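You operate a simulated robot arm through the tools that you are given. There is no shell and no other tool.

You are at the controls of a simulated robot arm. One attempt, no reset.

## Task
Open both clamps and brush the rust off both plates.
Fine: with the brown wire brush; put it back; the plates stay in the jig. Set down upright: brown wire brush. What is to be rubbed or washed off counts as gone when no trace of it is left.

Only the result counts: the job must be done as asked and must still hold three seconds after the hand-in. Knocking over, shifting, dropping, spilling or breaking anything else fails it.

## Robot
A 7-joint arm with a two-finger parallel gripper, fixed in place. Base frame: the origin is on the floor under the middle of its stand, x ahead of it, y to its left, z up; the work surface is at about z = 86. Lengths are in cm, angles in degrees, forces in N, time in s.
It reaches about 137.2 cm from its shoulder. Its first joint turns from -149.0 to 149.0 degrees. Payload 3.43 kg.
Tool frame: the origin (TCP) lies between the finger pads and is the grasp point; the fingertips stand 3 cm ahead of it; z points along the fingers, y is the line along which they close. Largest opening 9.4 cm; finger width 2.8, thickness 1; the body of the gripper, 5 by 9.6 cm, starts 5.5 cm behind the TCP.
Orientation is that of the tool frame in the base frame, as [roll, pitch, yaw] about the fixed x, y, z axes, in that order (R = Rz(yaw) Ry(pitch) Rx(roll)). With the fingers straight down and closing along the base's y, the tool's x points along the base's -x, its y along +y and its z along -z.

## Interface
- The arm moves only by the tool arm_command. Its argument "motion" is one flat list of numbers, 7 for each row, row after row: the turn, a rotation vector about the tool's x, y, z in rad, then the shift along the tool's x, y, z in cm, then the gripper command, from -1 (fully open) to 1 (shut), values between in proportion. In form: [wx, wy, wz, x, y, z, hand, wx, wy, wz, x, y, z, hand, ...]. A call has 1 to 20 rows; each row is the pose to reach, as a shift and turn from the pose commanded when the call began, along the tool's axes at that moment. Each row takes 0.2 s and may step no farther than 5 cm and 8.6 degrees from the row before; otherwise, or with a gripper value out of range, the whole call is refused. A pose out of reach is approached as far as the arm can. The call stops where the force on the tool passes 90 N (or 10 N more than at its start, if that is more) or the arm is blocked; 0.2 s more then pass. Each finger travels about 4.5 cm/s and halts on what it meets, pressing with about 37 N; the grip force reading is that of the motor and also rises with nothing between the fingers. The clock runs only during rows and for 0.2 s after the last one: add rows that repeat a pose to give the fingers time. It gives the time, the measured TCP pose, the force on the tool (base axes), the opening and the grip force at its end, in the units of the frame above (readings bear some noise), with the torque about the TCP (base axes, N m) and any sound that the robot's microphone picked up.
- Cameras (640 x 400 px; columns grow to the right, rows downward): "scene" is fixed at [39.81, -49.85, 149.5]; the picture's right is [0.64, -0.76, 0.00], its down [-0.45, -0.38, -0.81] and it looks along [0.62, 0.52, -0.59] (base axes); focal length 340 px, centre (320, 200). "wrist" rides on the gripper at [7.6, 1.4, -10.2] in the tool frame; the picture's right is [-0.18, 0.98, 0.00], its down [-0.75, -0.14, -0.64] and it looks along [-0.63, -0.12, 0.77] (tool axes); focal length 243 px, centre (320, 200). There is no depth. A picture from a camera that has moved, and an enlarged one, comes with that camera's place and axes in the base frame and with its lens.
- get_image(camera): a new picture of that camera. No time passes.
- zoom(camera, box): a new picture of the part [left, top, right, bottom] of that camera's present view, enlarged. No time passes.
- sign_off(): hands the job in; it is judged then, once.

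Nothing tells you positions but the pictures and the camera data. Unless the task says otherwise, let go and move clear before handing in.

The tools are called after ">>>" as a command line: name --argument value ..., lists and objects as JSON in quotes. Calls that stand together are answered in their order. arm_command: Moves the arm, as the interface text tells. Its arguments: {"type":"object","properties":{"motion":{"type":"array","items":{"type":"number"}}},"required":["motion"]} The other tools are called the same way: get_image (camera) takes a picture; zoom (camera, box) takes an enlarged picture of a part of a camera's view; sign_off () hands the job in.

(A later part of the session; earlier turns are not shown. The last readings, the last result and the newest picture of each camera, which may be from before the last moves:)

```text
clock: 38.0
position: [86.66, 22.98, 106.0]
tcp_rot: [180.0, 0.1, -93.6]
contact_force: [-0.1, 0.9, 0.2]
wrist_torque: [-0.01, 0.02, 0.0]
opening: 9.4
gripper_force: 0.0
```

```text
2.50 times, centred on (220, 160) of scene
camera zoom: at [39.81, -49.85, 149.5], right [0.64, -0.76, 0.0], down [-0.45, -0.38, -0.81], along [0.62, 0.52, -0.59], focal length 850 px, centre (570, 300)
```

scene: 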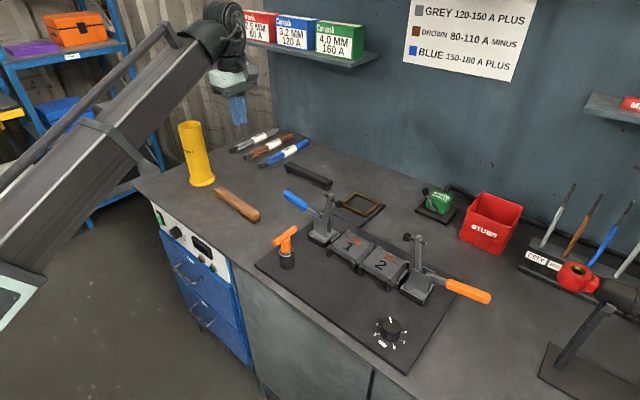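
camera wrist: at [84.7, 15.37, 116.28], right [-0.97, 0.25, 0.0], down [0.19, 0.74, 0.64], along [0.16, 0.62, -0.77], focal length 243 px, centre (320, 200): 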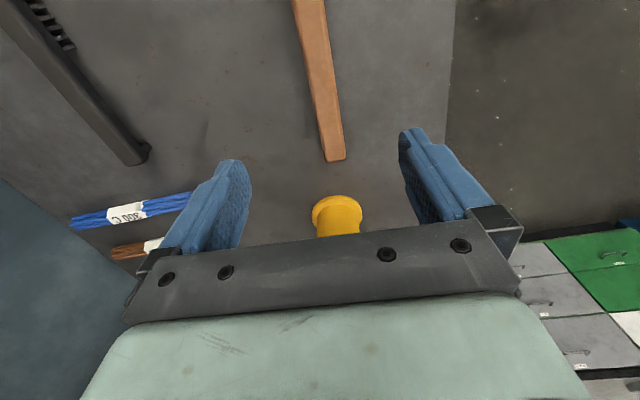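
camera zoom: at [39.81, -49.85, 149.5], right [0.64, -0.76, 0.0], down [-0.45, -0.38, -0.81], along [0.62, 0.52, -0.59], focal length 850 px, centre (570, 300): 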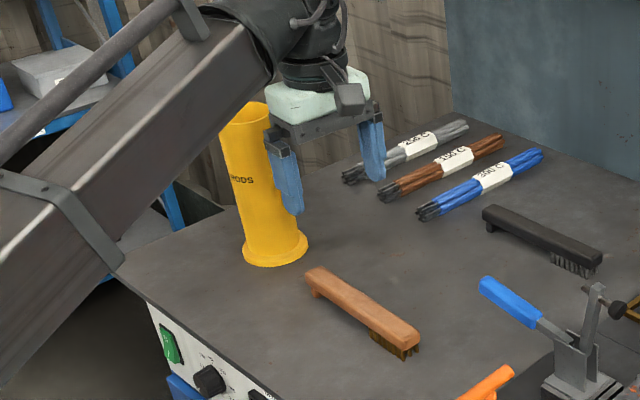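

>>> zoom --camera "wrist" --box '[260, 0, 400, 175]'

```text
2.29 times, centred on (330, 88) of wrist
camera zoom: at [84.7, 15.37, 116.28], right [-0.97, 0.25, 0.0], down [0.19, 0.74, 0.64], along [0.16, 0.62, -0.77], focal length 555 px, centre (297, 457)
```

zoom: 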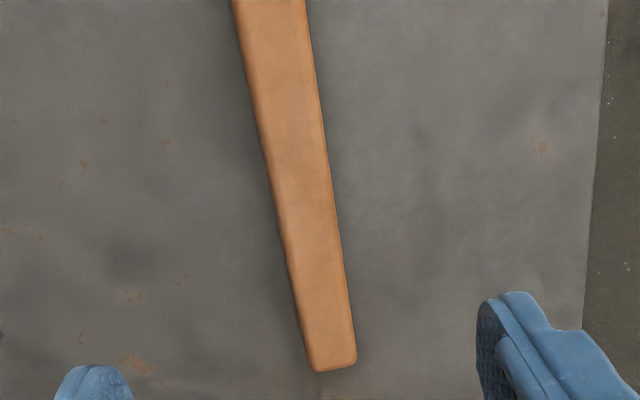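

The brush axis is at about x=86.1 near y=23. I'll descend with open fingers, keeping the fingertips about 1.3 cm above the bench.

>>> arm_command --motion '[0, 0, 0, 0, 0.2, 0.7, -1, 0, 0, 0, 0, 0.4, 2.5, -1, 0, 0, 0, 0, 0.5, 4.5, -1, 0, 0, 0, 0, 0.5, 6.5, -1, 0, 0, 0, 0, 0.5, 8.5, -1, 0, 0, 0, 0, 0.5, 10.5, -1, 0, 0, 0, 0, 0.5, 12.3, -1, 0, 0, 0, 0, 0.5, 13.8, -1, 0, 0, 0, 0, 0.5, 14.9, -1, 0, 0, 0, 0, 0.5, 15.6, -1, 0, 0, 0, 0, 0.5, 15.7, -1]'

>>> get_image --camera "wrist"

>>> zoom --camera "scene" --box '[180, 130, 300, 250]'

```text
clock: 40.4
position: [86.09, 23.09, 90.31]
tcp_rot: [-180.0, 0.1, -93.6]
contact_force: [-0.9, 0.6, -0.5]
wrist_torque: [-0.01, -0.01, 0.03]
opening: 9.4
gripper_force: 0.0
```

```text
taken
camera wrist: at [84.11, 15.4, 100.58], right [-0.97, 0.25, 0.0], down [0.19, 0.74, 0.64], along [0.16, 0.62, -0.77], focal length 243 px, centre (320, 200)
```

wrist: 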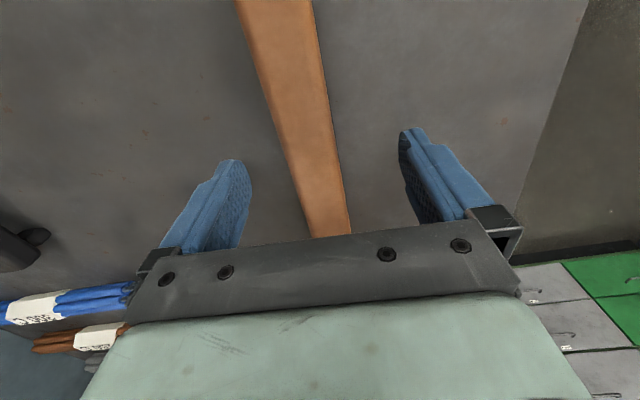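

```text
3.33 times, centred on (240, 190) of scene
camera zoom: at [39.81, -49.85, 149.5], right [0.64, -0.76, 0.0], down [-0.45, -0.38, -0.81], along [0.62, 0.52, -0.59], focal length 1134 px, centre (587, 233)
```

zoom: 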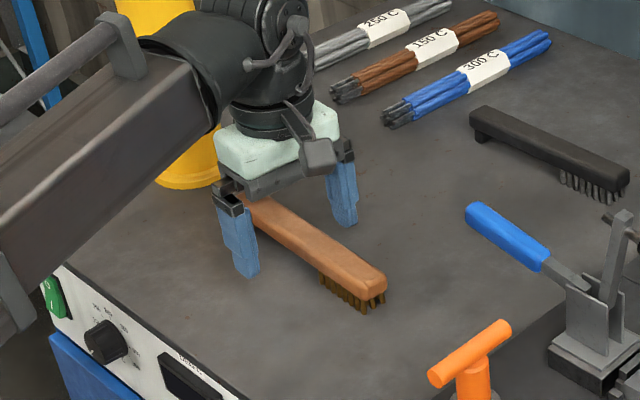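

The fingers straddle the handle cleanly. Closing the grip now.

>>> arm_command --motion '[0, 0, 0, 0, 0, 0, -0.3, 0, 0, 0, 0, 0, 0, 0, 0, 0, 0, 0, 0, 0, 0.3, 0, 0, 0, 0, 0, 0, 0.6, 0, 0, 0, 0, 0, 0, 1, 0, 0, 0, 0, 0, 0, 1, 0, 0, 0, 0, 0, 0, 1]'

>>> get_image --camera "wrist"

>>> zoom --camera "scene" --box '[180, 130, 300, 250]'

```text
clock: 42.0
position: [86.01, 22.93, 90.33]
tcp_rot: [180.0, 0.1, -93.6]
contact_force: [0.0, 0.2, 2.0]
wrist_torque: [0.02, 0.0, 0.01]
opening: 2.71
gripper_force: 37.5
```

```text
taken
camera wrist: at [84.11, 15.4, 100.6], right [-0.97, 0.25, 0.0], down [0.19, 0.74, 0.64], along [0.16, 0.62, -0.77], focal length 243 px, centre (320, 200)
```

wrist: 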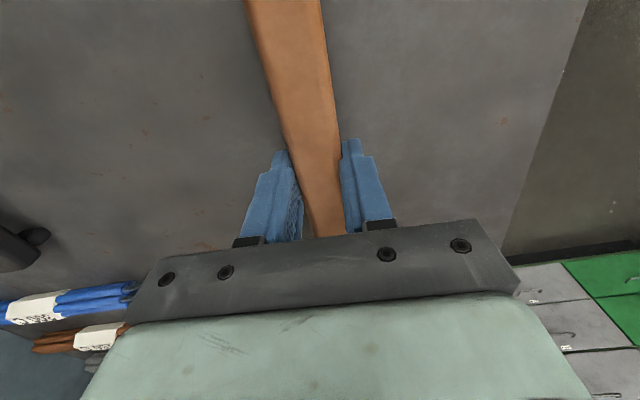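

```text
3.33 times, centred on (240, 190) of scene
camera zoom: at [39.81, -49.85, 149.5], right [0.64, -0.76, 0.0], down [-0.45, -0.38, -0.81], along [0.62, 0.52, -0.59], focal length 1134 px, centre (587, 233)
```

zoom: 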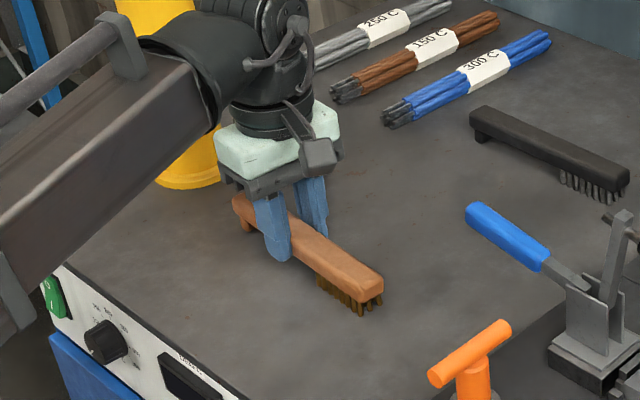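

The brush is gripped, with the grasp pose at about (86.05, 23.0, 90.33) and yaw -93.6. I'll lift it straight up and check the hold.

>>> arm_command --motion '[0, 0, 0, 0, 0, -0.3, 1, 0, 0, 0, 0, 0, -1, 1, 0, 0, 0, 0, 0, -2.2, 1, 0, 0, 0, 0, 0, -3.8, 1, 0, 0, 0, 0, 0, -5.6, 1, 0, 0, 0, 0, 0, -7.6, 1, 0, 0, 0, 0, 0, -9.8, 1, 0, 0, 0, 0, 0, -12, 1, 0, 0, 0, 0, 0, -14.2, 1, 0, 0, 0, 0, 0, -16.4, 1, 0, 0, 0, 0, 0, -18.6, 1, 0, 0, 0, 0, 0, -20.8, 1, 0, 0, 0, 0, 0, -22.8, 1, 0, 0, 0, 0, 0, -24.4, 1, 0, 0, 0, 0, 0, -25.4, 1, 0, 0, 0, 0, 0, -25.7, 1]'

>>> get_image --camera "wrist"

>>> get_image --camera "scene"

```text
clock: 45.4
position: [86.1, 22.99, 115.92]
tcp_rot: [180.0, 0.1, -93.6]
contact_force: [0.7, 0.2, -1.5]
wrist_torque: [0.06, -0.02, 0.05]
opening: 2.72
gripper_force: 36.9
```

```text
taken
camera wrist: at [84.16, 15.35, 126.28], right [-0.97, 0.25, 0.0], down [0.19, 0.74, 0.64], along [0.16, 0.62, -0.77], focal length 243 px, centre (320, 200)
```

wrist: 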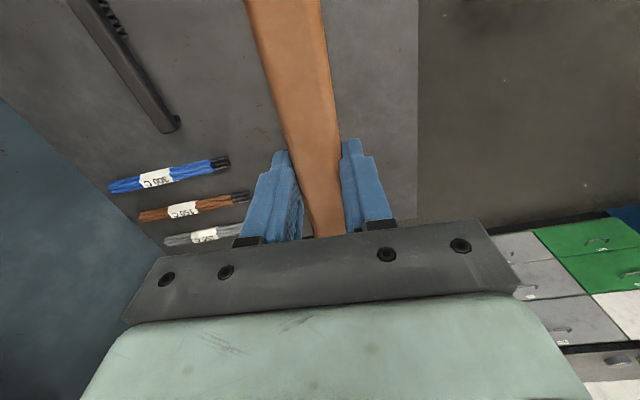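

```text
taken
```

scene: 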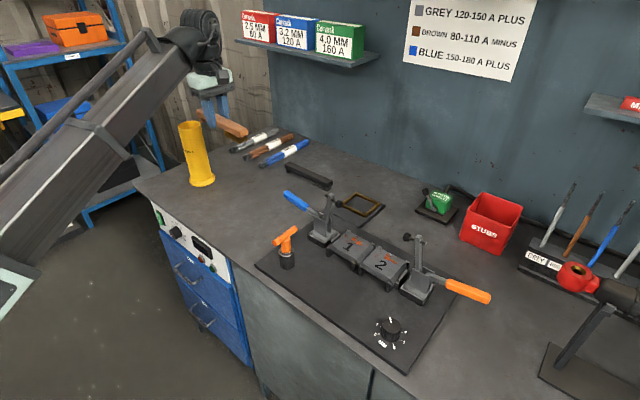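

The brush is held firmly and level. I'll carry it over at height while turning to yaw 180, so its head points toward -x and the gripper sits on the +x side of plate 1.

>>> arm_command --motion '[0, 0, 0.023, 0.58, -0.25, 0, 1, 0, 0, 0.075, 1.93, -0.82, 0, 1, 0, 0, 0.151, 3.86, -1.64, 0, 1, 0, 0, 0.234, 5.98, -2.53, 0, 1, 0, 0, 0.317, 8.1, -3.43, 0, 1, 0, 0, 0.407, 10.41, -4.41, 0, 1, 0, 0, 0.498, 12.72, -5.4, 0, 1, 0, 0, 0.588, 15.03, -6.38, 0, 1, 0, 0, 0.679, 17.35, -7.36, 0, 1, 0, 0, 0.769, 19.66, -8.34, 0, 1, 0, 0, 0.86, 21.97, -9.32, 0, 1, 0, 0, 0.95, 24.29, -10.3, 0, 1, 0, 0, 1.041, 26.6, -11.28, 0, 1, 0, 0, 1.131, 28.91, -12.26, 0, 1, 0, 0, 1.221, 31.23, -13.24, 0, 1, 0, 0, 1.304, 33.35, -14.14, 0, 1, 0, 0, 1.38, 35.27, -14.96, 0, 1, 0, 0, 1.448, 37.01, -15.7, 0, 1, 0, 0, 1.493, 38.16, -16.19, 0, 1, 0, 0, 1.508, 38.55, -16.35, 0, 1]'

>>> get_image --camera "wrist"

>>> get_image --camera "scene"

```text
clock: 49.6
position: [99.88, -16.63, 116.04]
tcp_rot: [179.9, -0.1, -180.0]
contact_force: [0.0, -0.3, -1.8]
wrist_torque: [0.01, -0.04, 0.0]
opening: 2.73
gripper_force: 36.6
```

```text
taken
camera wrist: at [92.34, -15.26, 126.28], right [0.18, 0.98, 0.0], down [0.75, -0.14, 0.64], along [0.63, -0.12, -0.77], focal length 243 px, centre (320, 200)
```

wrist: 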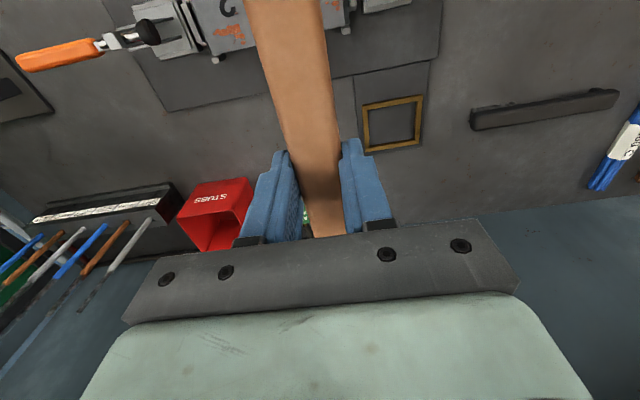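

```text
taken
```

scene: 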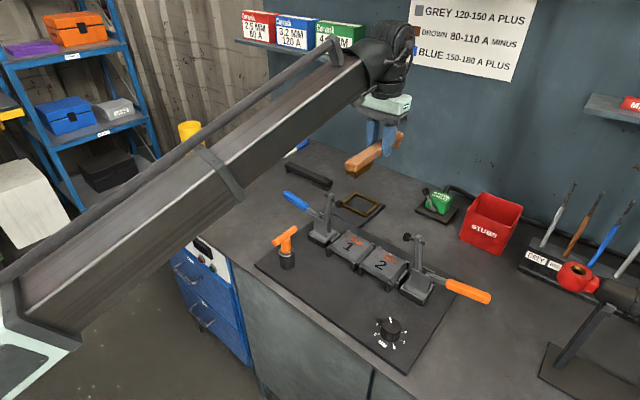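

The brush is over plate 1. Before descending I'll check the height of the corner posts around the plates.

>>> zoom --camera "scene" --box '[320, 222, 380, 262]'

>>> zoom --camera "scene" --box '[350, 240, 415, 290]'

>>> zoom --camera "scene" --box '[320, 120, 430, 200]'

```text
10.00 times, centred on (350, 242) of scene
camera zoom: at [39.81, -49.85, 149.5], right [0.64, -0.76, 0.0], down [-0.45, -0.38, -0.81], along [0.62, 0.52, -0.59], focal length 3402 px, centre (20, -220)
```

zoom: 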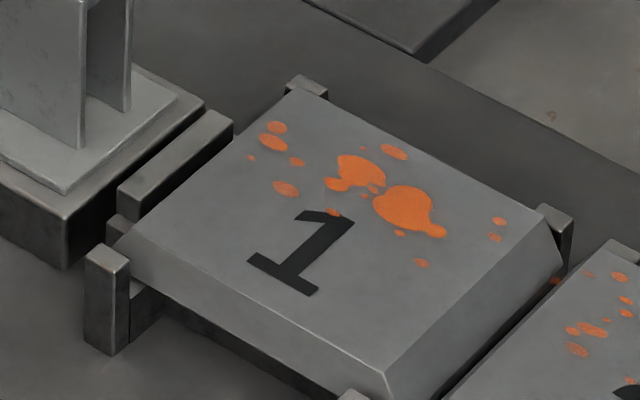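

```text
8.00 times, centred on (382, 265) of scene
camera zoom: at [39.81, -49.85, 149.5], right [0.64, -0.76, 0.0], down [-0.45, -0.38, -0.81], along [0.62, 0.52, -0.59], focal length 2721 px, centre (-180, -320)
```

zoom: 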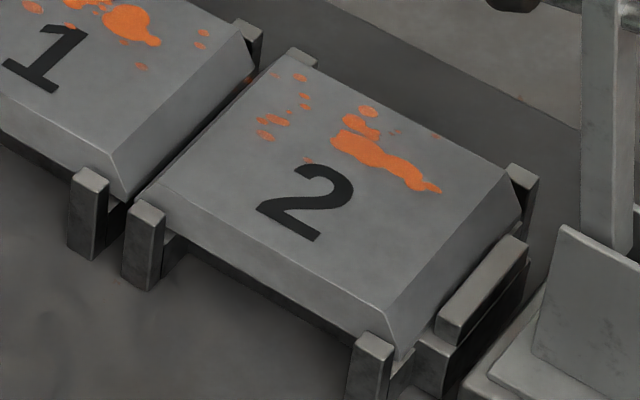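

```text
5.00 times, centred on (375, 160) of scene
camera zoom: at [39.81, -49.85, 149.5], right [0.64, -0.76, 0.0], down [-0.45, -0.38, -0.81], along [0.62, 0.52, -0.59], focal length 1701 px, centre (45, 400)
```

zoom: 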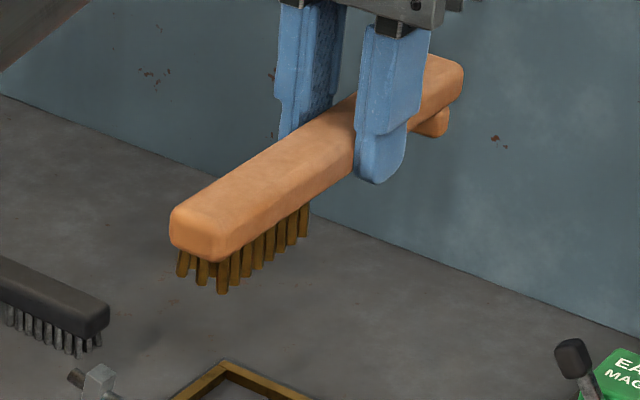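

With this grasp the wrist camera hangs right above the bristles, and over the outer rust spots it would come too close to the raised clamp spindles. I'd rather hold the brush the other way round, with the camera on the tail side, so I'll test whether the wrist can turn to yaw 0 by going through yaw 90 up here.

>>> arm_command --motion '[0, 0, 0.04, 0, 0, -0.5, 1, 0, 0, 0.13, 0, 0, -1, 1, 0, 0, 0.26, 0, 0, -1.5, 1, 0, 0, 0.39, 0, 0, -2, 1, 0, 0, 0.52, 0, 0, -2, 1, 0, 0, 0.65, 0, 0, -2, 1, 0, 0, 0.78, 0, 0, -2, 1, 0, 0, 0.91, 0, 0, -2, 1, 0, 0, 1.04, 0, 0, -2, 1, 0, 0, 1.17, 0, 0, -2, 1, 0, 0, 1.3, 0, 0, -2, 1, 0, 0, 1.43, 0, 0, -2, 1, 0, 0, 1.53, 0, 0, -2, 1, 0, 0, 1.571, 0, 0, -2, 1]'

>>> arm_command --motion '[0, 0, 0.04, 0, 0, 0, 1, 0, 0, 0.13, 0, 0, 0, 1, 0, 0, 0.26, 0, 0, 0, 1, 0, 0, 0.39, 0, 0, 0, 1, 0, 0, 0.52, 0, 0, 0, 1, 0, 0, 0.65, 0, 0, 0, 1, 0, 0, 0.78, 0, 0, 0, 1, 0, 0, 0.91, 0, 0, 0, 1, 0, 0, 1.04, 0, 0, 0, 1, 0, 0, 1.17, 0, 0, 0, 1, 0, 0, 1.3, 0, 0, 0, 1, 0, 0, 1.43, 0, 0, 0, 1, 0, 0, 1.53, 0, 0, 0, 1, 0, 0, 1.571, 0, 0, 0, 1]'

>>> get_image --camera "scene"

>>> get_image --camera "wrist"

```text
clock: 52.6
position: [100.0, -16.57, 118.0]
tcp_rot: [-180.0, -0.1, 89.9]
contact_force: [-0.6, 0.3, -2.1]
wrist_torque: [-0.03, -0.02, -0.01]
opening: 2.76
gripper_force: 37.5
```

```text
clock: 55.6
position: [99.98, -16.57, 118.03]
tcp_rot: [-179.9, 0.0, -0.1]
contact_force: [0.6, -0.7, -1.5]
wrist_torque: [-0.04, 0.06, -0.02]
opening: 2.74
gripper_force: 37.3
```

```text
taken
```

scene: 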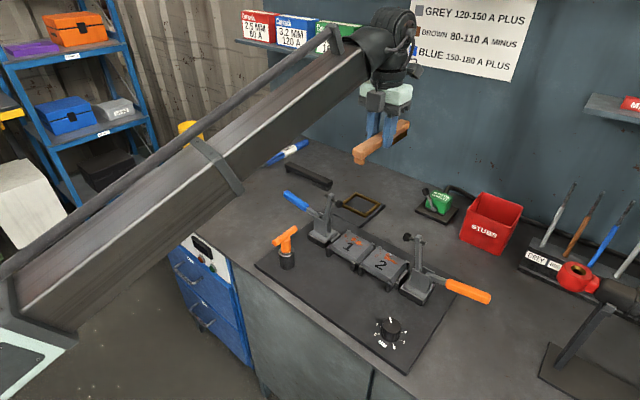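

```text
taken
camera wrist: at [107.53, -18.07, 128.26], right [-0.19, -0.98, 0.0], down [-0.75, 0.14, 0.64], along [-0.63, 0.12, -0.77], focal length 243 px, centre (320, 200)
```

wrist: 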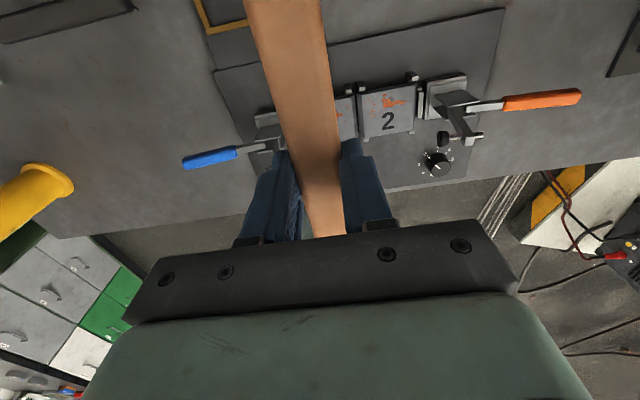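

Yaw 0 is reachable, so flipping the grasp works. I'll carry the brush back to its own place, set it down, and regrasp it turned by 180°.

>>> arm_command --motion '[0, 0, -0.04, -0.2, -0.5, 0, 1, 0, 0, -0.13, -0.6, -1.5, 0, 1, 0, 0, -0.26, -1.2, -2.8, 0, 1, 0, 0, -0.39, -1.8, -4.1, 0, 1, 0, 0, -0.52, -2.4, -5.5, 0, 1, 0, 0, -0.65, -3.0, -6.9, 0, 1, 0, 0, -0.78, -3.6, -8.3, 0, 1, 0, 0, -0.91, -4.2, -9.7, 0, 1, 0, 0, -1.04, -4.8, -11.1, 0, 1, 0, 0, -1.17, -5.4, -12.5, 0, 1, 0, 0, -1.3, -6.0, -13.9, 0, 1, 0, 0, -1.43, -6.5, -15.2, 0, 1, 0, 0, -1.53, -6.9, -16.2, 0, 1, 0, 0, -1.571, -7, -16.6, 0, 1]'

>>> arm_command --motion '[0, 0, -0.04, 0.4, -0.2, 0, 1, 0, 0, -0.13, 1.2, -0.5, 0, 1, 0, 0, -0.26, 2.4, -0.9, 0, 1, 0, 0, -0.39, 3.6, -1.3, 0, 1, 0, 0, -0.52, 4.8, -1.7, 0, 1, 0, 0, -0.65, 6.0, -2.1, 0, 1, 0, 0, -0.78, 7.2, -2.5, 0, 1, 0, 0, -0.91, 8.4, -2.9, 0, 1, 0, 0, -1.04, 9.6, -3.3, 0, 1, 0, 0, -1.17, 10.8, -3.7, 0, 1, 0, 0, -1.3, 12.0, -4.2, 0, 1, 0, 0, -1.43, 13.0, -4.6, 0, 1, 0, 0, -1.53, 13.7, -4.9, 0, 1, 0, 0, -1.571, 14, -5, 0, 1]'

>>> arm_command --motion '[0, 0, -0.04, 0.1, 0.3, 0, 1, 0, 0, -0.13, 0.2, 0.9, 0, 1, 0, 0, -0.26, 0.4, 1.7, 0, 1, 0, 0, -0.39, 0.6, 2.5, 0, 1, 0, 0, -0.52, 0.8, 3.3, 0, 1, 0, 0, -0.65, 1.0, 4.1, 0, 1, 0, 0, -0.78, 1.2, 4.9, 0, 1, 0, 0, -0.91, 1.4, 5.7, 0, 1, 0, 0, -1.04, 1.5, 6.5, 0, 1, 0, 0, -1.17, 1.6, 7.3, 0, 1, 0, 0, -1.3, 1.7, 8.1, 0, 1, 0, 0, -1.41, 1.8, 8.7, 0, 1, 0, 0, -1.48, 1.8, 8.9, 0, 1, 0, 0, -1.508, 1.8, 9, 0, 1, 0, 0, -1.508, 1.8, 9, 0, 1]'

>>> get_image --camera "scene"

```text
clock: 58.6
position: [92.92, 0.21, 118.03]
tcp_rot: [-180.0, 0.0, 90.1]
contact_force: [0.2, 0.2, -1.7]
wrist_torque: [-0.03, -0.01, 0.01]
opening: 2.74
gripper_force: 36.7
```

```text
clock: 61.6
position: [87.98, 14.14, 118.04]
tcp_rot: [179.9, 0.0, -179.9]
contact_force: [-0.6, 0.0, -0.9]
wrist_torque: [0.03, -0.05, -0.03]
opening: 2.74
gripper_force: 37.2
```

```text
clock: 62.8
position: [87.36, 17.19, 117.98]
tcp_rot: [-180.0, 0.7, -153.8]
contact_force: [0.8, -0.1, -3.9]
wrist_torque: [0.08, -0.07, 0.03]
opening: 2.71
gripper_force: 37.4
stopped in row 5: the force on the tool passed its limit at 91 N (the readings are from after the stop); the commanded pose is now the measured one
```

```text
taken
```

scene: 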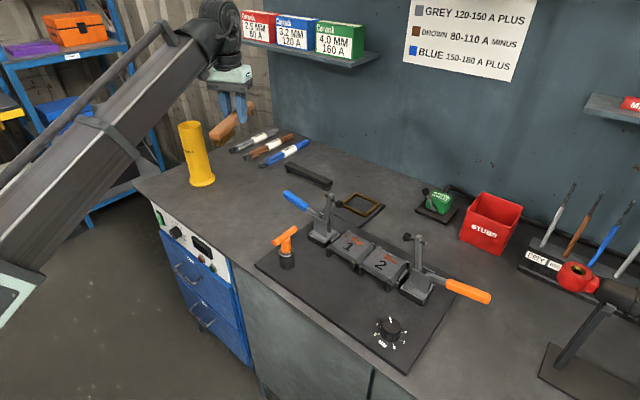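

The camera bracket brushed the forearm again while turning past it, with the brush unaffected. I'll move outward and a bit lower, turn there, then approach the resting place.

>>> arm_command --motion '[0, 0.0122, 0, -0.5, -0.7, 0.2, 1, 0, 0.0122, 0, -1.5, -2.1, 1, 1, 0, 0.0122, 0, -2.6, -3.7, 2, 1, 0, 0.0122, 0, -3.7, -5.3, 3, 1, 0, 0.0122, 0, -4.8, -6.9, 4, 1, 0, 0.0122, 0, -5.6, -8.1, 4, 1, 0, 0.0122, 0, -5.87, -8.46, 4, 1, 0, 0.0122, 0, -5.87, -8.46, 4, 1]'

>>> arm_command --motion '[0, 0, -0.04, 0, 0, 0, 1, 0, 0, -0.13, 0, 0, 0, 1, 0, 0, -0.26, 0, 0, 0, 1, 0, 0, -0.39, 0, 0, 0, 1, 0, 0, -0.52, 0, 0, 0, 1, 0, 0, -0.65, 0, 0, 0, 1, 0, 0, -0.78, 0, 0, 0, 1, 0, 0, -0.91, 0, 0, 0, 1, 0, 0, -1.0, 0, 0, 0, 1, 0, 0, -1.0507, 0, 0, 0, 1, 0, 0, -1.0507, 0, 0, 0, 1]'

>>> get_image --camera "scene"

>>> get_image --camera "wrist"

```text
clock: 64.6
position: [96.46, 12.18, 114.11]
tcp_rot: [-180.0, 0.0, -153.8]
contact_force: [0.1, -0.1, -0.4]
wrist_torque: [0.03, -0.06, -0.03]
opening: 2.73
gripper_force: 37.6
```

```text
clock: 67.0
position: [96.5, 12.16, 114.11]
tcp_rot: [180.0, 0.0, -93.4]
contact_force: [0.2, -0.5, -1.7]
wrist_torque: [0.02, 0.0, -0.02]
opening: 2.72
gripper_force: 36.7
```

```text
taken
```

scene: 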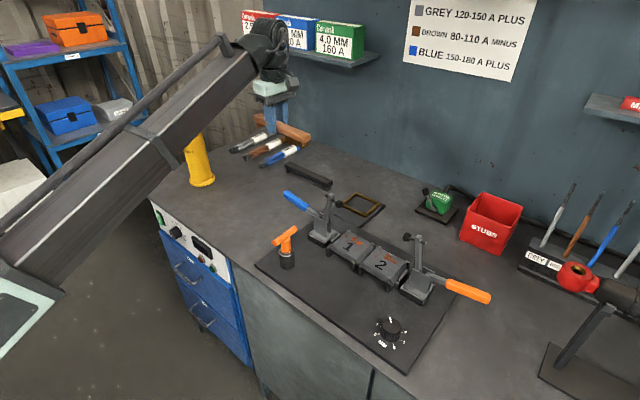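

```text
taken
camera wrist: at [94.54, 4.58, 124.4], right [-0.97, 0.24, 0.0], down [0.19, 0.74, 0.64], along [0.16, 0.62, -0.77], focal length 243 px, centre (320, 200)
```

wrist: 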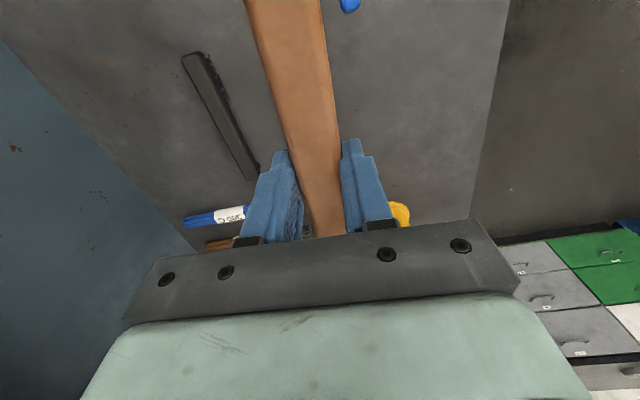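

>>> arm_command --motion '[0, 0, 0, -0.4, 0.4, 0, 1, 0, 0, 0, -1.4, 1.5, 0, 1, 0, 0, 0, -2.8, 3, 0, 1, 0, 0, 0, -4.2, 4.5, 0, 1, 0, 0, 0, -5.6, 6, 0, 1, 0, 0, 0, -7, 7.5, 0, 1, 0, 0, 0, -8.4, 9, 0, 1, 0, 0, 0, -9.6, 10.3, 0, 1, 0, 0, 0, -10.2, 10.97, 0, 1, 0, 0, 0, -10.2, 10.97, 0, 1]'

>>> arm_command --motion '[0, 0, 0, 0, 0, 0.5, 1, 0, 0, 0, 0, 0, 2, 1, 0, 0, 0, 0, 0, 4, 1, 0, 0, 0, 0, 0, 6, 1, 0, 0, 0, 0, 0, 8, 1, 0, 0, 0, 0, 0, 10, 1, 0, 0, 0, 0, 0, 12, 1, 0, 0, 0, 0, 0, 14, 1, 0, 0, 0, 0, 0, 16, 1, 0, 0, 0, 0, 0, 18, 1, 0, 0, 0, 0, 0, 19.8, 1, 0, 0, 0, 0, 0, 21.2, 1, 0, 0, 0, 0, 0, 22.2, 1, 0, 0, 0, 0, 0, 22.8, 1, 0, 0, 0, 0, 0, 23.1, 1, 0, 0, 0, 0, 0, 23.1, 1]'

>>> zoom --camera "scene" --box '[180, 130, 300, 250]'

```text
clock: 69.2
position: [86.27, 23.09, 114.08]
tcp_rot: [180.0, 0.2, -93.6]
contact_force: [0.5, -0.1, -1.4]
wrist_torque: [0.0, 0.0, 0.01]
opening: 2.73
gripper_force: 36.8
```

```text
clock: 72.6
position: [86.17, 23.07, 90.99]
tcp_rot: [180.0, 0.0, -93.5]
contact_force: [-0.3, 0.7, -1.7]
wrist_torque: [0.03, 0.02, -0.01]
opening: 2.75
gripper_force: 37.0
```

```text
3.33 times, centred on (240, 190) of scene
camera zoom: at [39.81, -49.85, 149.5], right [0.64, -0.76, 0.0], down [-0.45, -0.38, -0.81], along [0.62, 0.52, -0.59], focal length 1134 px, centre (587, 233)
```

zoom: 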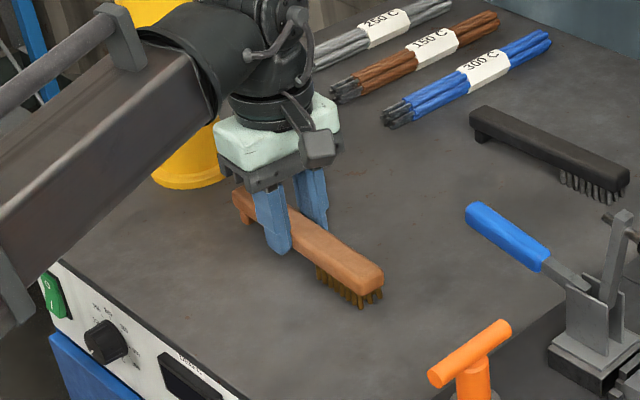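

>>> arm_command --motion '[0, 0, 0, 0, 0, 0.2, 1, 0, 0, 0, 0, 0, 0.4, 1, 0, 0, 0, 0, 0, 0.6, 1, 0, 0, 0, 0, 0, 0.66, 1]'

>>> zoom --camera "scene" --box '[180, 130, 300, 250]'

```text
clock: 73.6
position: [86.01, 23.12, 90.3]
tcp_rot: [180.0, 0.1, -93.6]
contact_force: [-0.6, 0.1, -1.9]
wrist_torque: [0.04, -0.02, -0.03]
opening: 2.74
gripper_force: 37.0
```

```text
3.33 times, centred on (240, 190) of scene
camera zoom: at [39.81, -49.85, 149.5], right [0.64, -0.76, 0.0], down [-0.45, -0.38, -0.81], along [0.62, 0.52, -0.59], focal length 1134 px, centre (587, 233)
```

zoom: 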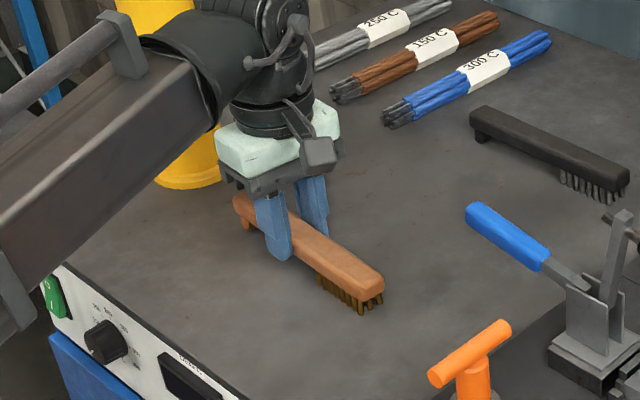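

>>> arm_command --motion '[0, 0, 0, 0, 0, 0.08, 1, 0, 0, 0, 0, 0, 0.12, 1, 0, 0, 0, 0, 0, 0.12, 1]'

```text
clock: 74.4
position: [86.11, 23.16, 90.26]
tcp_rot: [-179.9, 0.0, -93.7]
contact_force: [1.6, 1.3, 19.5]
wrist_torque: [-0.31, 0.08, 0.0]
opening: 2.74
gripper_force: 37.0
```

The bristles now touch the bench (19.5 N), so I'll release and rise.

>>> arm_command --motion '[0, 0, 0, 0, 0, 0, 0.3, 0, 0, 0, 0, 0, 0, 0, 0, 0, 0, 0, 0, 0, -0.5, 0, 0, 0, 0, 0, 0, -1, 0, 0, 0, 0, 0, 0, -1, 0, 0, 0, 0, 0, -0.5, -1, 0, 0, 0, 0, 0, -2, -1, 0, 0, 0, 0, 0, -4, -1, 0, 0, 0, 0, 0, -6, -1, 0, 0, 0, 0, 0, -8, -1, 0, 0, 0, 0, 0, -10, -1, 0, 0, 0, 0, 0, -12, -1, 0, 0, 0, 0, 0, -13, -1, 0, 0, 0, 0, 0, -13, -1]'

>>> zoom --camera "scene" --box '[180, 130, 300, 250]'

>>> get_image --camera "wrist"

```text
clock: 77.4
position: [86.23, 23.06, 103.21]
tcp_rot: [179.9, 0.0, -93.6]
contact_force: [-0.4, -0.2, 0.7]
wrist_torque: [0.0, 0.04, 0.0]
opening: 9.38
gripper_force: 0.1
```

```text
3.33 times, centred on (240, 190) of scene
camera zoom: at [39.81, -49.85, 149.5], right [0.64, -0.76, 0.0], down [-0.45, -0.38, -0.81], along [0.62, 0.52, -0.59], focal length 1134 px, centre (587, 233)
```

zoom: 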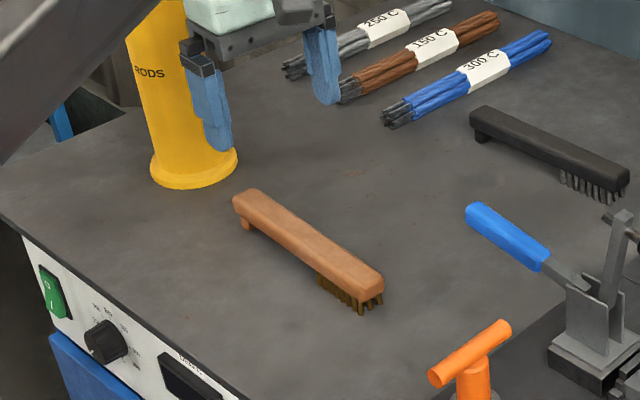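

```text
taken
camera wrist: at [84.23, 15.48, 113.59], right [-0.97, 0.25, 0.0], down [0.19, 0.74, 0.64], along [0.16, 0.62, -0.77], focal length 243 px, centre (320, 200)
```

wrist: 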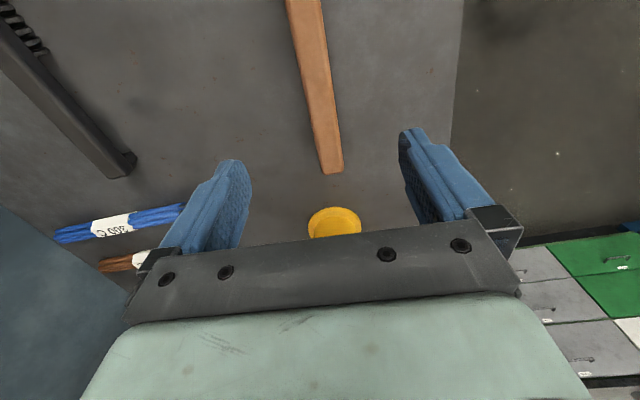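

The brush is back exactly where it lay, upright. I'll move outward, turn the open gripper by 180° to yaw 86.4, and come back for the flipped grasp.

>>> arm_command --motion '[0, 0, 0, 0.3, -0.4, -0.8, -1, 0, 0, 0, 1, -1.4, -2.2, -1, 0, 0, 0, 2, -2.7, -4, -1, 0, 0, 0, 3.1, -4.2, -5.8, -1, 0, 0, 0, 4.2, -5.7, -7.4, -1, 0, 0, 0, 5.3, -7.2, -8.6, -1, 0, 0, 0, 6.4, -8.7, -9, -1, 0, 0, 0, 7.4, -10.1, -9, -1, 0, 0, 0, 8.1, -11.1, -9, -1, 0, 0, 0, 8.3, -11.34, -9, -1, 0, 0, 0, 8.3, -11.34, -9, -1]'

>>> arm_command --motion '[0, 0, 0.04, 0, 0, 0, -1, 0, 0, 0.13, 0, 0, 0, -1, 0, 0, 0.27, 0, 0, 0, -1, 0, 0, 0.41, 0, 0, 0, -1, 0, 0, 0.55, 0, 0, 0, -1, 0, 0, 0.69, 0, 0, 0, -1, 0, 0, 0.83, 0, 0, 0, -1, 0, 0, 0.97, 0, 0, 0, -1, 0, 0, 1.11, 0, 0, 0, -1, 0, 0, 1.25, 0, 0, 0, -1, 0, 0, 1.39, 0, 0, 0, -1, 0, 0, 1.51, 0, 0, 0, -1, 0, 0, 1.571, 0, 0, 0, -1]'

>>> arm_command --motion '[0, 0, 0.04, 0, 0, 0, -1, 0, 0, 0.13, 0, 0, 0, -1, 0, 0, 0.27, 0, 0, 0, -1, 0, 0, 0.41, 0, 0, 0, -1, 0, 0, 0.55, 0, 0, 0, -1, 0, 0, 0.69, 0, 0, 0, -1, 0, 0, 0.83, 0, 0, 0, -1, 0, 0, 0.97, 0, 0, 0, -1, 0, 0, 1.11, 0, 0, 0, -1, 0, 0, 1.25, 0, 0, 0, -1, 0, 0, 1.39, 0, 0, 0, -1, 0, 0, 1.51, 0, 0, 0, -1, 0, 0, 1.571, 0, 0, 0, -1, 0, 0, 1.571, 0, 0, 0, -1]'

```text
clock: 79.8
position: [96.98, 14.11, 112.24]
tcp_rot: [180.0, -0.1, -93.6]
contact_force: [0.1, 0.0, 0.2]
wrist_torque: [0.02, -0.02, -0.02]
opening: 9.4
gripper_force: 0.0
```

```text
clock: 82.6
position: [96.97, 14.15, 112.18]
tcp_rot: [-179.9, -0.1, 176.3]
contact_force: [0.1, -0.4, 0.1]
wrist_torque: [0.03, 0.02, 0.01]
opening: 9.39
gripper_force: 0.1
```

```text
clock: 85.6
position: [97.0, 14.0, 112.24]
tcp_rot: [180.0, 0.0, 86.3]
contact_force: [-0.1, -0.8, 0.2]
wrist_torque: [-0.01, 0.03, 0.0]
opening: 9.41
gripper_force: 0.0
```

>>> arm_command --motion '[0, 0, 0, 0.3, -0.4, 0, -1, 0, 0, 0, 1, -1.4, 0, -1, 0, 0, 0, 2, -2.7, 0.5, -1, 0, 0, 0, 3.1, -4.2, 1.5, -1, 0, 0, 0, 4.2, -5.7, 2.7, -1, 0, 0, 0, 5.3, -7.2, 4, -1, 0, 0, 0, 6.4, -8.7, 5.3, -1, 0, 0, 0, 7.4, -10.1, 6.6, -1, 0, 0, 0, 8.1, -11.1, 7.7, -1, 0, 0, 0, 8.3, -11.44, 8.2, -1, 0, 0, 0, 8.3, -11.44, 8.2, -1]'

>>> get_image --camera "wrist"

>>> zoom --camera "scene" --box '[160, 70, 320, 250]'

```text
clock: 88.0
position: [86.09, 22.95, 104.05]
tcp_rot: [180.0, -0.1, 86.4]
contact_force: [-0.5, 0.6, -0.7]
wrist_torque: [0.04, 0.02, 0.03]
opening: 9.42
gripper_force: 0.0
```

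```text
taken
camera wrist: at [87.93, 30.47, 114.32], right [0.97, -0.25, 0.0], down [-0.19, -0.74, 0.64], along [-0.16, -0.62, -0.77], focal length 243 px, centre (320, 200)
```

wrist: 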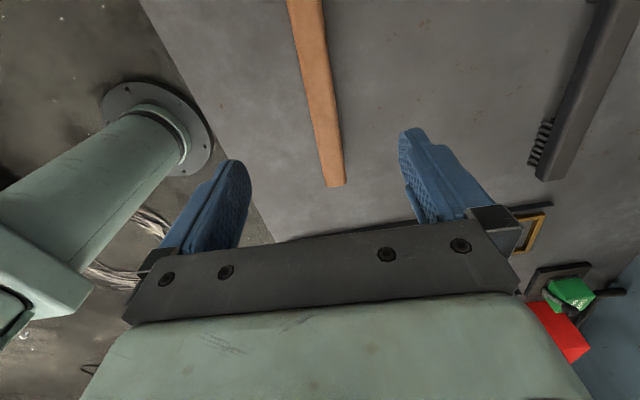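

```text
2.22 times, centred on (240, 160) of scene
camera zoom: at [39.81, -49.85, 149.5], right [0.64, -0.76, 0.0], down [-0.45, -0.38, -0.81], along [0.62, 0.52, -0.59], focal length 756 px, centre (498, 289)
```

zoom: 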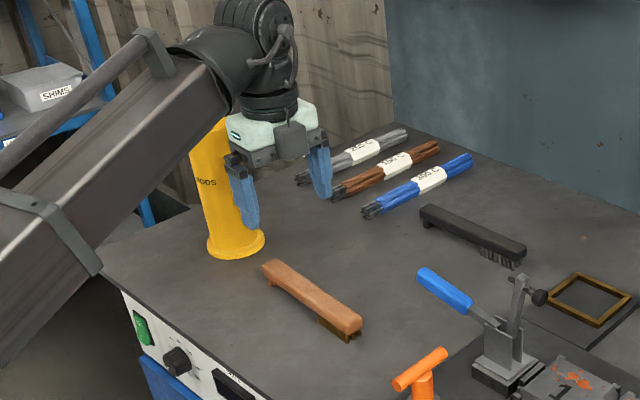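

>>> arm_command --motion '[0, 0, 0, 0, 0, 0.6, -1, 0, 0, 0, 0, 0, 2.2, -1, 0, 0, 0, 0, 0, 4.2, -1, 0, 0, 0, 0, 0, 6.2, -1, 0, 0, 0, 0, 0, 8.2, -1, 0, 0, 0, 0, 0, 10.2, -1, 0, 0, 0, 0, 0, 11.8, -1, 0, 0, 0, 0, 0, 13, -1, 0, 0, 0, 0, 0, 13.6, -1, 0, 0, 0, 0, 0, 13.72, -1, 0, 0, 0, 0, 0, 13.72, -1]'

>>> zoom --camera "scene" --box '[180, 130, 300, 250]'

>>> get_image --camera "wrist"

```text
clock: 90.4
position: [86.02, 22.97, 90.41]
tcp_rot: [179.9, 0.0, 86.4]
contact_force: [-0.3, 0.6, -1.0]
wrist_torque: [-0.01, -0.02, -0.04]
opening: 9.4
gripper_force: 0.0
```

```text
3.33 times, centred on (240, 190) of scene
camera zoom: at [39.81, -49.85, 149.5], right [0.64, -0.76, 0.0], down [-0.45, -0.38, -0.81], along [0.62, 0.52, -0.59], focal length 1134 px, centre (587, 233)
```

zoom: 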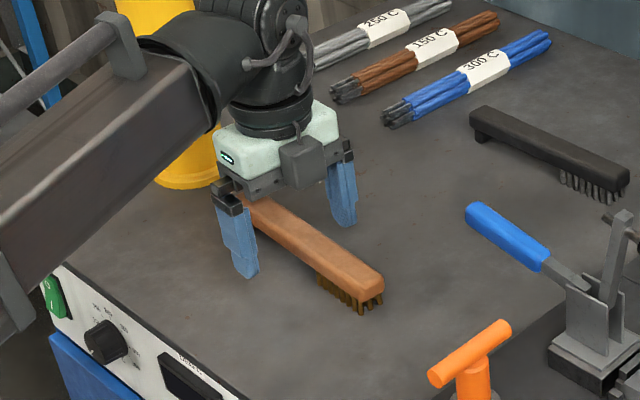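

```text
taken
camera wrist: at [87.89, 30.5, 100.61], right [0.97, -0.25, 0.0], down [-0.19, -0.74, 0.64], along [-0.16, -0.62, -0.77], focal length 243 px, centre (320, 200)
```

wrist: 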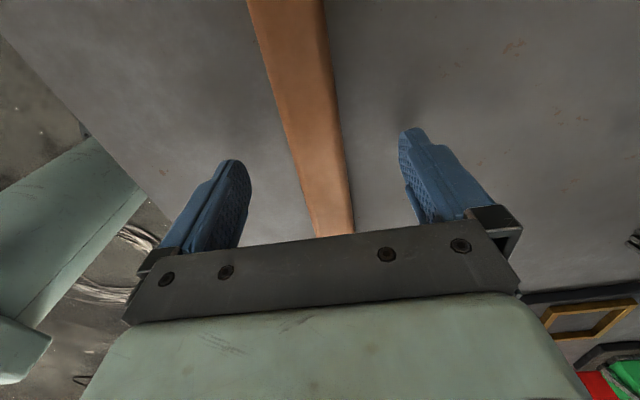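

There is also a box on the opposite side of the gripper, so I'll grip slightly further from the bristles, at y≈24.3, for extra room beside the clamps.

>>> arm_command --motion '[0, 0, 0, 0.5, 0, 0, -1, 0, 0, 0, 1.3, 0, 0, -1, 0, 0, 0, 1.3, 0, 0, -0.3, 0, 0, 0, 1.3, 0, 0, 0, 0, 0, 0, 1.3, 0, 0, 0.3, 0, 0, 0, 1.3, 0, 0, 0.6, 0, 0, 0, 1.3, 0, 0, 1, 0, 0, 0, 1.3, 0, 0, 1, 0, 0, 0, 1.3, 0, 0, 1]'

>>> zoom --camera "scene" --box '[180, 130, 300, 250]'

>>> get_image --camera "wrist"

```text
clock: 92.4
position: [86.13, 24.42, 90.24]
tcp_rot: [-179.9, 0.0, 86.4]
contact_force: [0.9, 1.0, 0.5]
wrist_torque: [0.05, -0.03, 0.05]
opening: 2.74
gripper_force: 37.0
```

```text
3.33 times, centred on (240, 190) of scene
camera zoom: at [39.81, -49.85, 149.5], right [0.64, -0.76, 0.0], down [-0.45, -0.38, -0.81], along [0.62, 0.52, -0.59], focal length 1134 px, centre (587, 233)
```

zoom: 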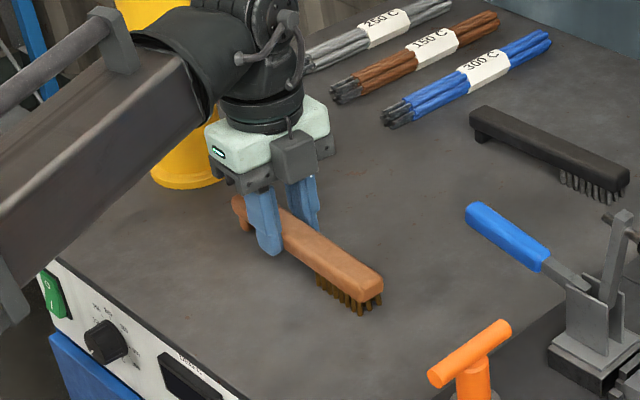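

```text
taken
camera wrist: at [87.98, 31.8, 100.59], right [0.97, -0.25, 0.0], down [-0.19, -0.74, 0.64], along [-0.16, -0.62, -0.77], focal length 243 px, centre (320, 200)
```

wrist: 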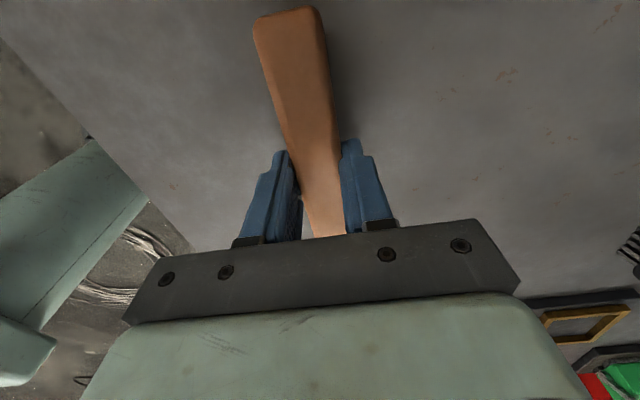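

Flipped grasp is good: TCP (86.1, 24.35, 90.3), yaw 86.4, and the bristle centre about 8.35 cm from the TCP. I'll lift, then carry it to the +x side of plate 1 with yaw 0.

>>> arm_command --motion '[0, 0, 0, 0, 0, -0.3, 1, 0, 0, 0, 0, 0, -1, 1, 0, 0, 0, 0, 0, -2.2, 1, 0, 0, 0, 0, 0, -3.8, 1, 0, 0, 0, 0, 0, -5.6, 1, 0, 0, 0, 0, 0, -7.6, 1, 0, 0, 0, 0, 0, -9.8, 1, 0, 0, 0, 0, 0, -12, 1, 0, 0, 0, 0, 0, -14.2, 1, 0, 0, 0, 0, 0, -16.4, 1, 0, 0, 0, 0, 0, -18.6, 1, 0, 0, 0, 0, 0, -20.8, 1, 0, 0, 0, 0, 0, -22.6, 1, 0, 0, 0, 0, 0, -23.7, 1, 0, 0, 0, 0, 0, -24, 1]'

>>> arm_command --motion '[0, 0, 0.023, -0.56, 0.27, 0, 1, 0, 0, 0.075, -1.88, 0.89, 0, 1, 0, 0, 0.151, -3.75, 1.78, 0, 1, 0, 0, 0.234, -5.81, 2.76, 0, 1, 0, 0, 0.317, -7.88, 3.74, 0, 1, 0, 0, 0.407, -10.13, 4.8, 0, 1, 0, 0, 0.498, -12.38, 5.87, 0, 1, 0, 0, 0.588, -14.63, 6.94, 0, 1, 0, 0, 0.679, -16.88, 8.01, 0, 1, 0, 0, 0.769, -19.13, 9.07, 0, 1, 0, 0, 0.86, -21.38, 10.14, 0, 1, 0, 0, 0.95, -23.63, 11.21, 0, 1, 0, 0, 1.041, -25.88, 12.28, 0, 1, 0, 0, 1.131, -28.13, 13.34, 0, 1, 0, 0, 1.221, -30.38, 14.41, 0, 1, 0, 0, 1.304, -32.44, 15.39, 0, 1, 0, 0, 1.38, -34.31, 16.28, 0, 1, 0, 0, 1.448, -36, 17.08, 0, 1, 0, 0, 1.493, -37.13, 17.61, 0, 1, 0, 0, 1.508, -37.5, 17.79, 0, 1]'

>>> get_image --camera "scene"

>>> get_image --camera "wrist"

```text
clock: 95.6
position: [86.14, 24.4, 114.39]
tcp_rot: [-180.0, 0.0, 86.4]
contact_force: [0.8, 0.5, -1.9]
wrist_torque: [0.02, -0.01, 0.03]
opening: 2.7
gripper_force: 36.8
```

```text
clock: 99.8
position: [101.51, -14.13, 114.34]
tcp_rot: [-179.9, -0.1, 0.0]
contact_force: [-0.9, 0.3, -1.4]
wrist_torque: [-0.02, -0.04, 0.0]
opening: 2.73
gripper_force: 36.6
```

```text
taken
```

scene: 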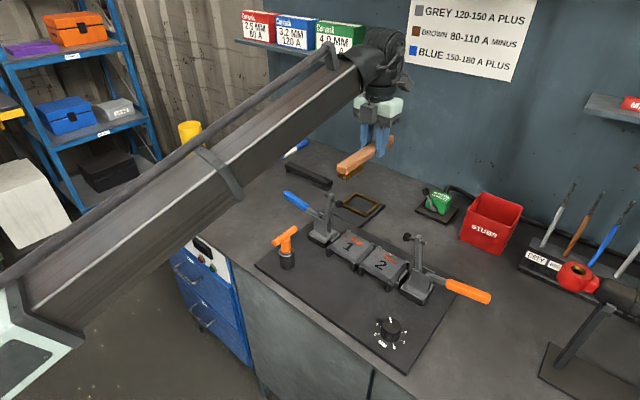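

```text
taken
camera wrist: at [109.13, -15.69, 124.6], right [-0.18, -0.98, 0.0], down [-0.75, 0.14, 0.64], along [-0.63, 0.12, -0.77], focal length 243 px, centre (320, 200)
```

wrist: 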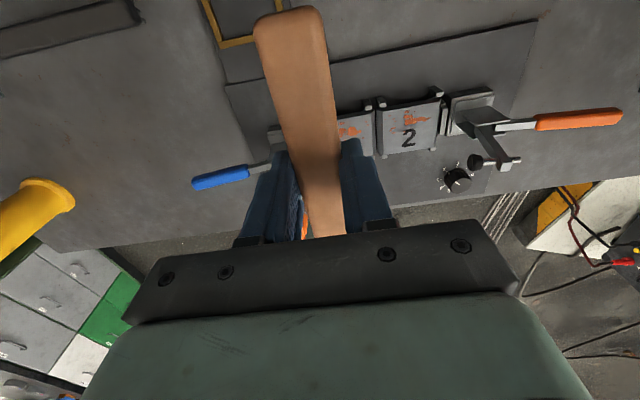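

The brush is over plate 1 with plenty of room around the clamps. I'll descend at y≈-16.5 to just above the plate.

>>> arm_command --motion '[0, 0, 0, 0, 0.4, 0.6, 1, 0, 0, 0, 0, 1, 2.2, 1, 0, 0, 0, 0, 1.6, 4.2, 1, 0, 0, 0, 0, 2.3, 6.2, 1, 0, 0, 0, 0, 2.3, 8.2, 1, 0, 0, 0, 0, 2.3, 10.2, 1, 0, 0, 0, 0, 2.3, 12.2, 1, 0, 0, 0, 0, 2.3, 14, 1, 0, 0, 0, 0, 2.3, 15.6, 1, 0, 0, 0, 0, 2.3, 16.8, 1, 0, 0, 0, 0, 2.3, 17.3, 1, 0, 0, 0, 0, 2.3, 17.3, 1]'

>>> get_image --camera "scene"

>>> zoom --camera "scene" --box '[300, 160, 460, 290]'

>>> get_image --camera "wrist"

```text
clock: 102.4
position: [101.61, -16.42, 97.06]
tcp_rot: [-179.9, 0.0, 0.0]
contact_force: [-1.0, 0.1, -1.8]
wrist_torque: [0.0, -0.05, 0.0]
opening: 2.74
gripper_force: 36.9
```

```text
taken
```

scene: 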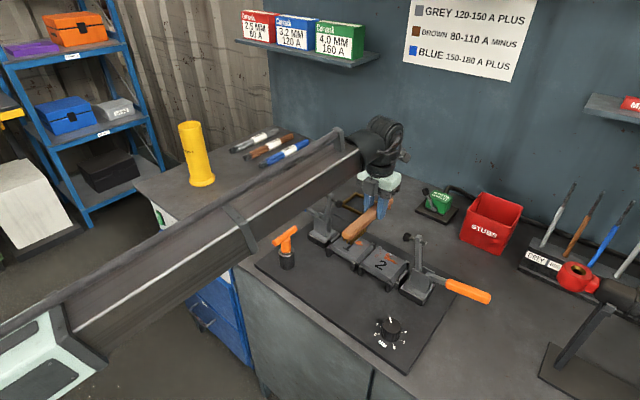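

```text
3.08 times, centred on (380, 225) of scene
camera zoom: at [39.81, -49.85, 149.5], right [0.64, -0.76, 0.0], down [-0.45, -0.38, -0.81], along [0.62, 0.52, -0.59], focal length 1047 px, centre (135, 123)
```

zoom: 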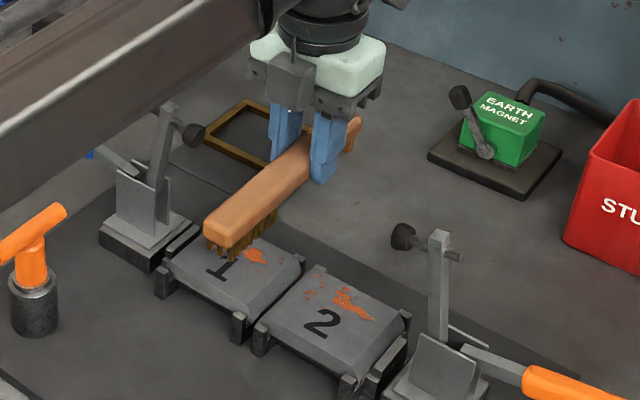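

```text
taken
camera wrist: at [109.14, -18.01, 107.36], right [-0.18, -0.98, 0.0], down [-0.75, 0.14, 0.64], along [-0.63, 0.12, -0.77], focal length 243 px, centre (320, 200)
```

wrist: 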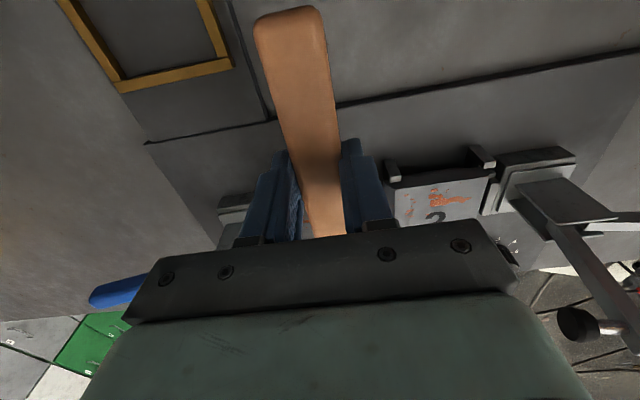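

The bristles hover about 1.5 cm above plate 1, and clearances look good. I'll lower gently to find contact.

>>> arm_command --motion '[0, 0, 0, 0, 0, 0.3, 1, 0, 0, 0, 0, 0, 0.6, 1, 0, 0, 0, 0, 0, 0.9, 1, 0, 0, 0, 0, 0, 1.2, 1, 0, 0, 0, 0, 0, 1.2, 1]'

>>> zoom --camera "scene" --box '[320, 190, 400, 270]'

```text
clock: 103.6
position: [101.56, -16.56, 95.8]
tcp_rot: [179.9, 0.0, 0.0]
contact_force: [-0.3, -0.2, -0.8]
wrist_torque: [-0.01, -0.01, 0.0]
opening: 2.72
gripper_force: 37.3
```

```text
5.00 times, centred on (360, 230) of scene
camera zoom: at [39.81, -49.85, 149.5], right [0.64, -0.76, 0.0], down [-0.45, -0.38, -0.81], along [0.62, 0.52, -0.59], focal length 1701 px, centre (120, 50)
```

zoom: 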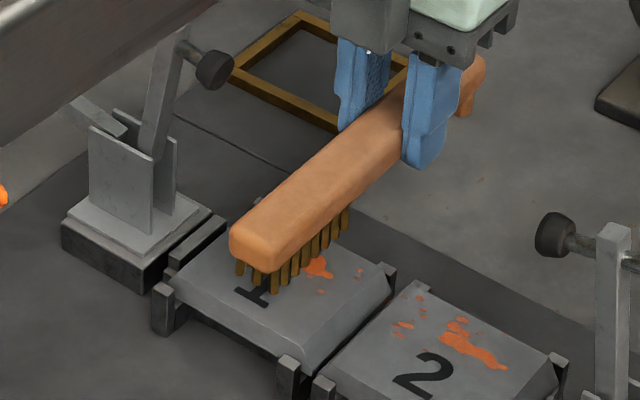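

>>> arm_command --motion '[0, 0, 0, 0, 0, 0.1, 1, 0, 0, 0, 0, 0, 0.2, 1, 0, 0, 0, 0, 0, 0.2, 1]'

>>> arm_command --motion '[0, 0, 0, 0, 0, 0.1, 1, 0, 0, 0, 0, 0, 0.15, 1, 0, 0, 0, 0, 0, 0.15, 1]'

```text
clock: 104.4
position: [101.62, -16.55, 95.54]
tcp_rot: [180.0, 0.0, 0.0]
contact_force: [0.1, -0.2, -0.9]
wrist_torque: [-0.03, -0.07, 0.03]
opening: 2.71
gripper_force: 37.0
```

```text
clock: 105.2
position: [101.52, -16.44, 95.47]
tcp_rot: [180.0, 0.0, 0.1]
contact_force: [0.2, 0.0, -1.0]
wrist_torque: [-0.02, -0.05, 0.04]
opening: 2.71
gripper_force: 36.7
```

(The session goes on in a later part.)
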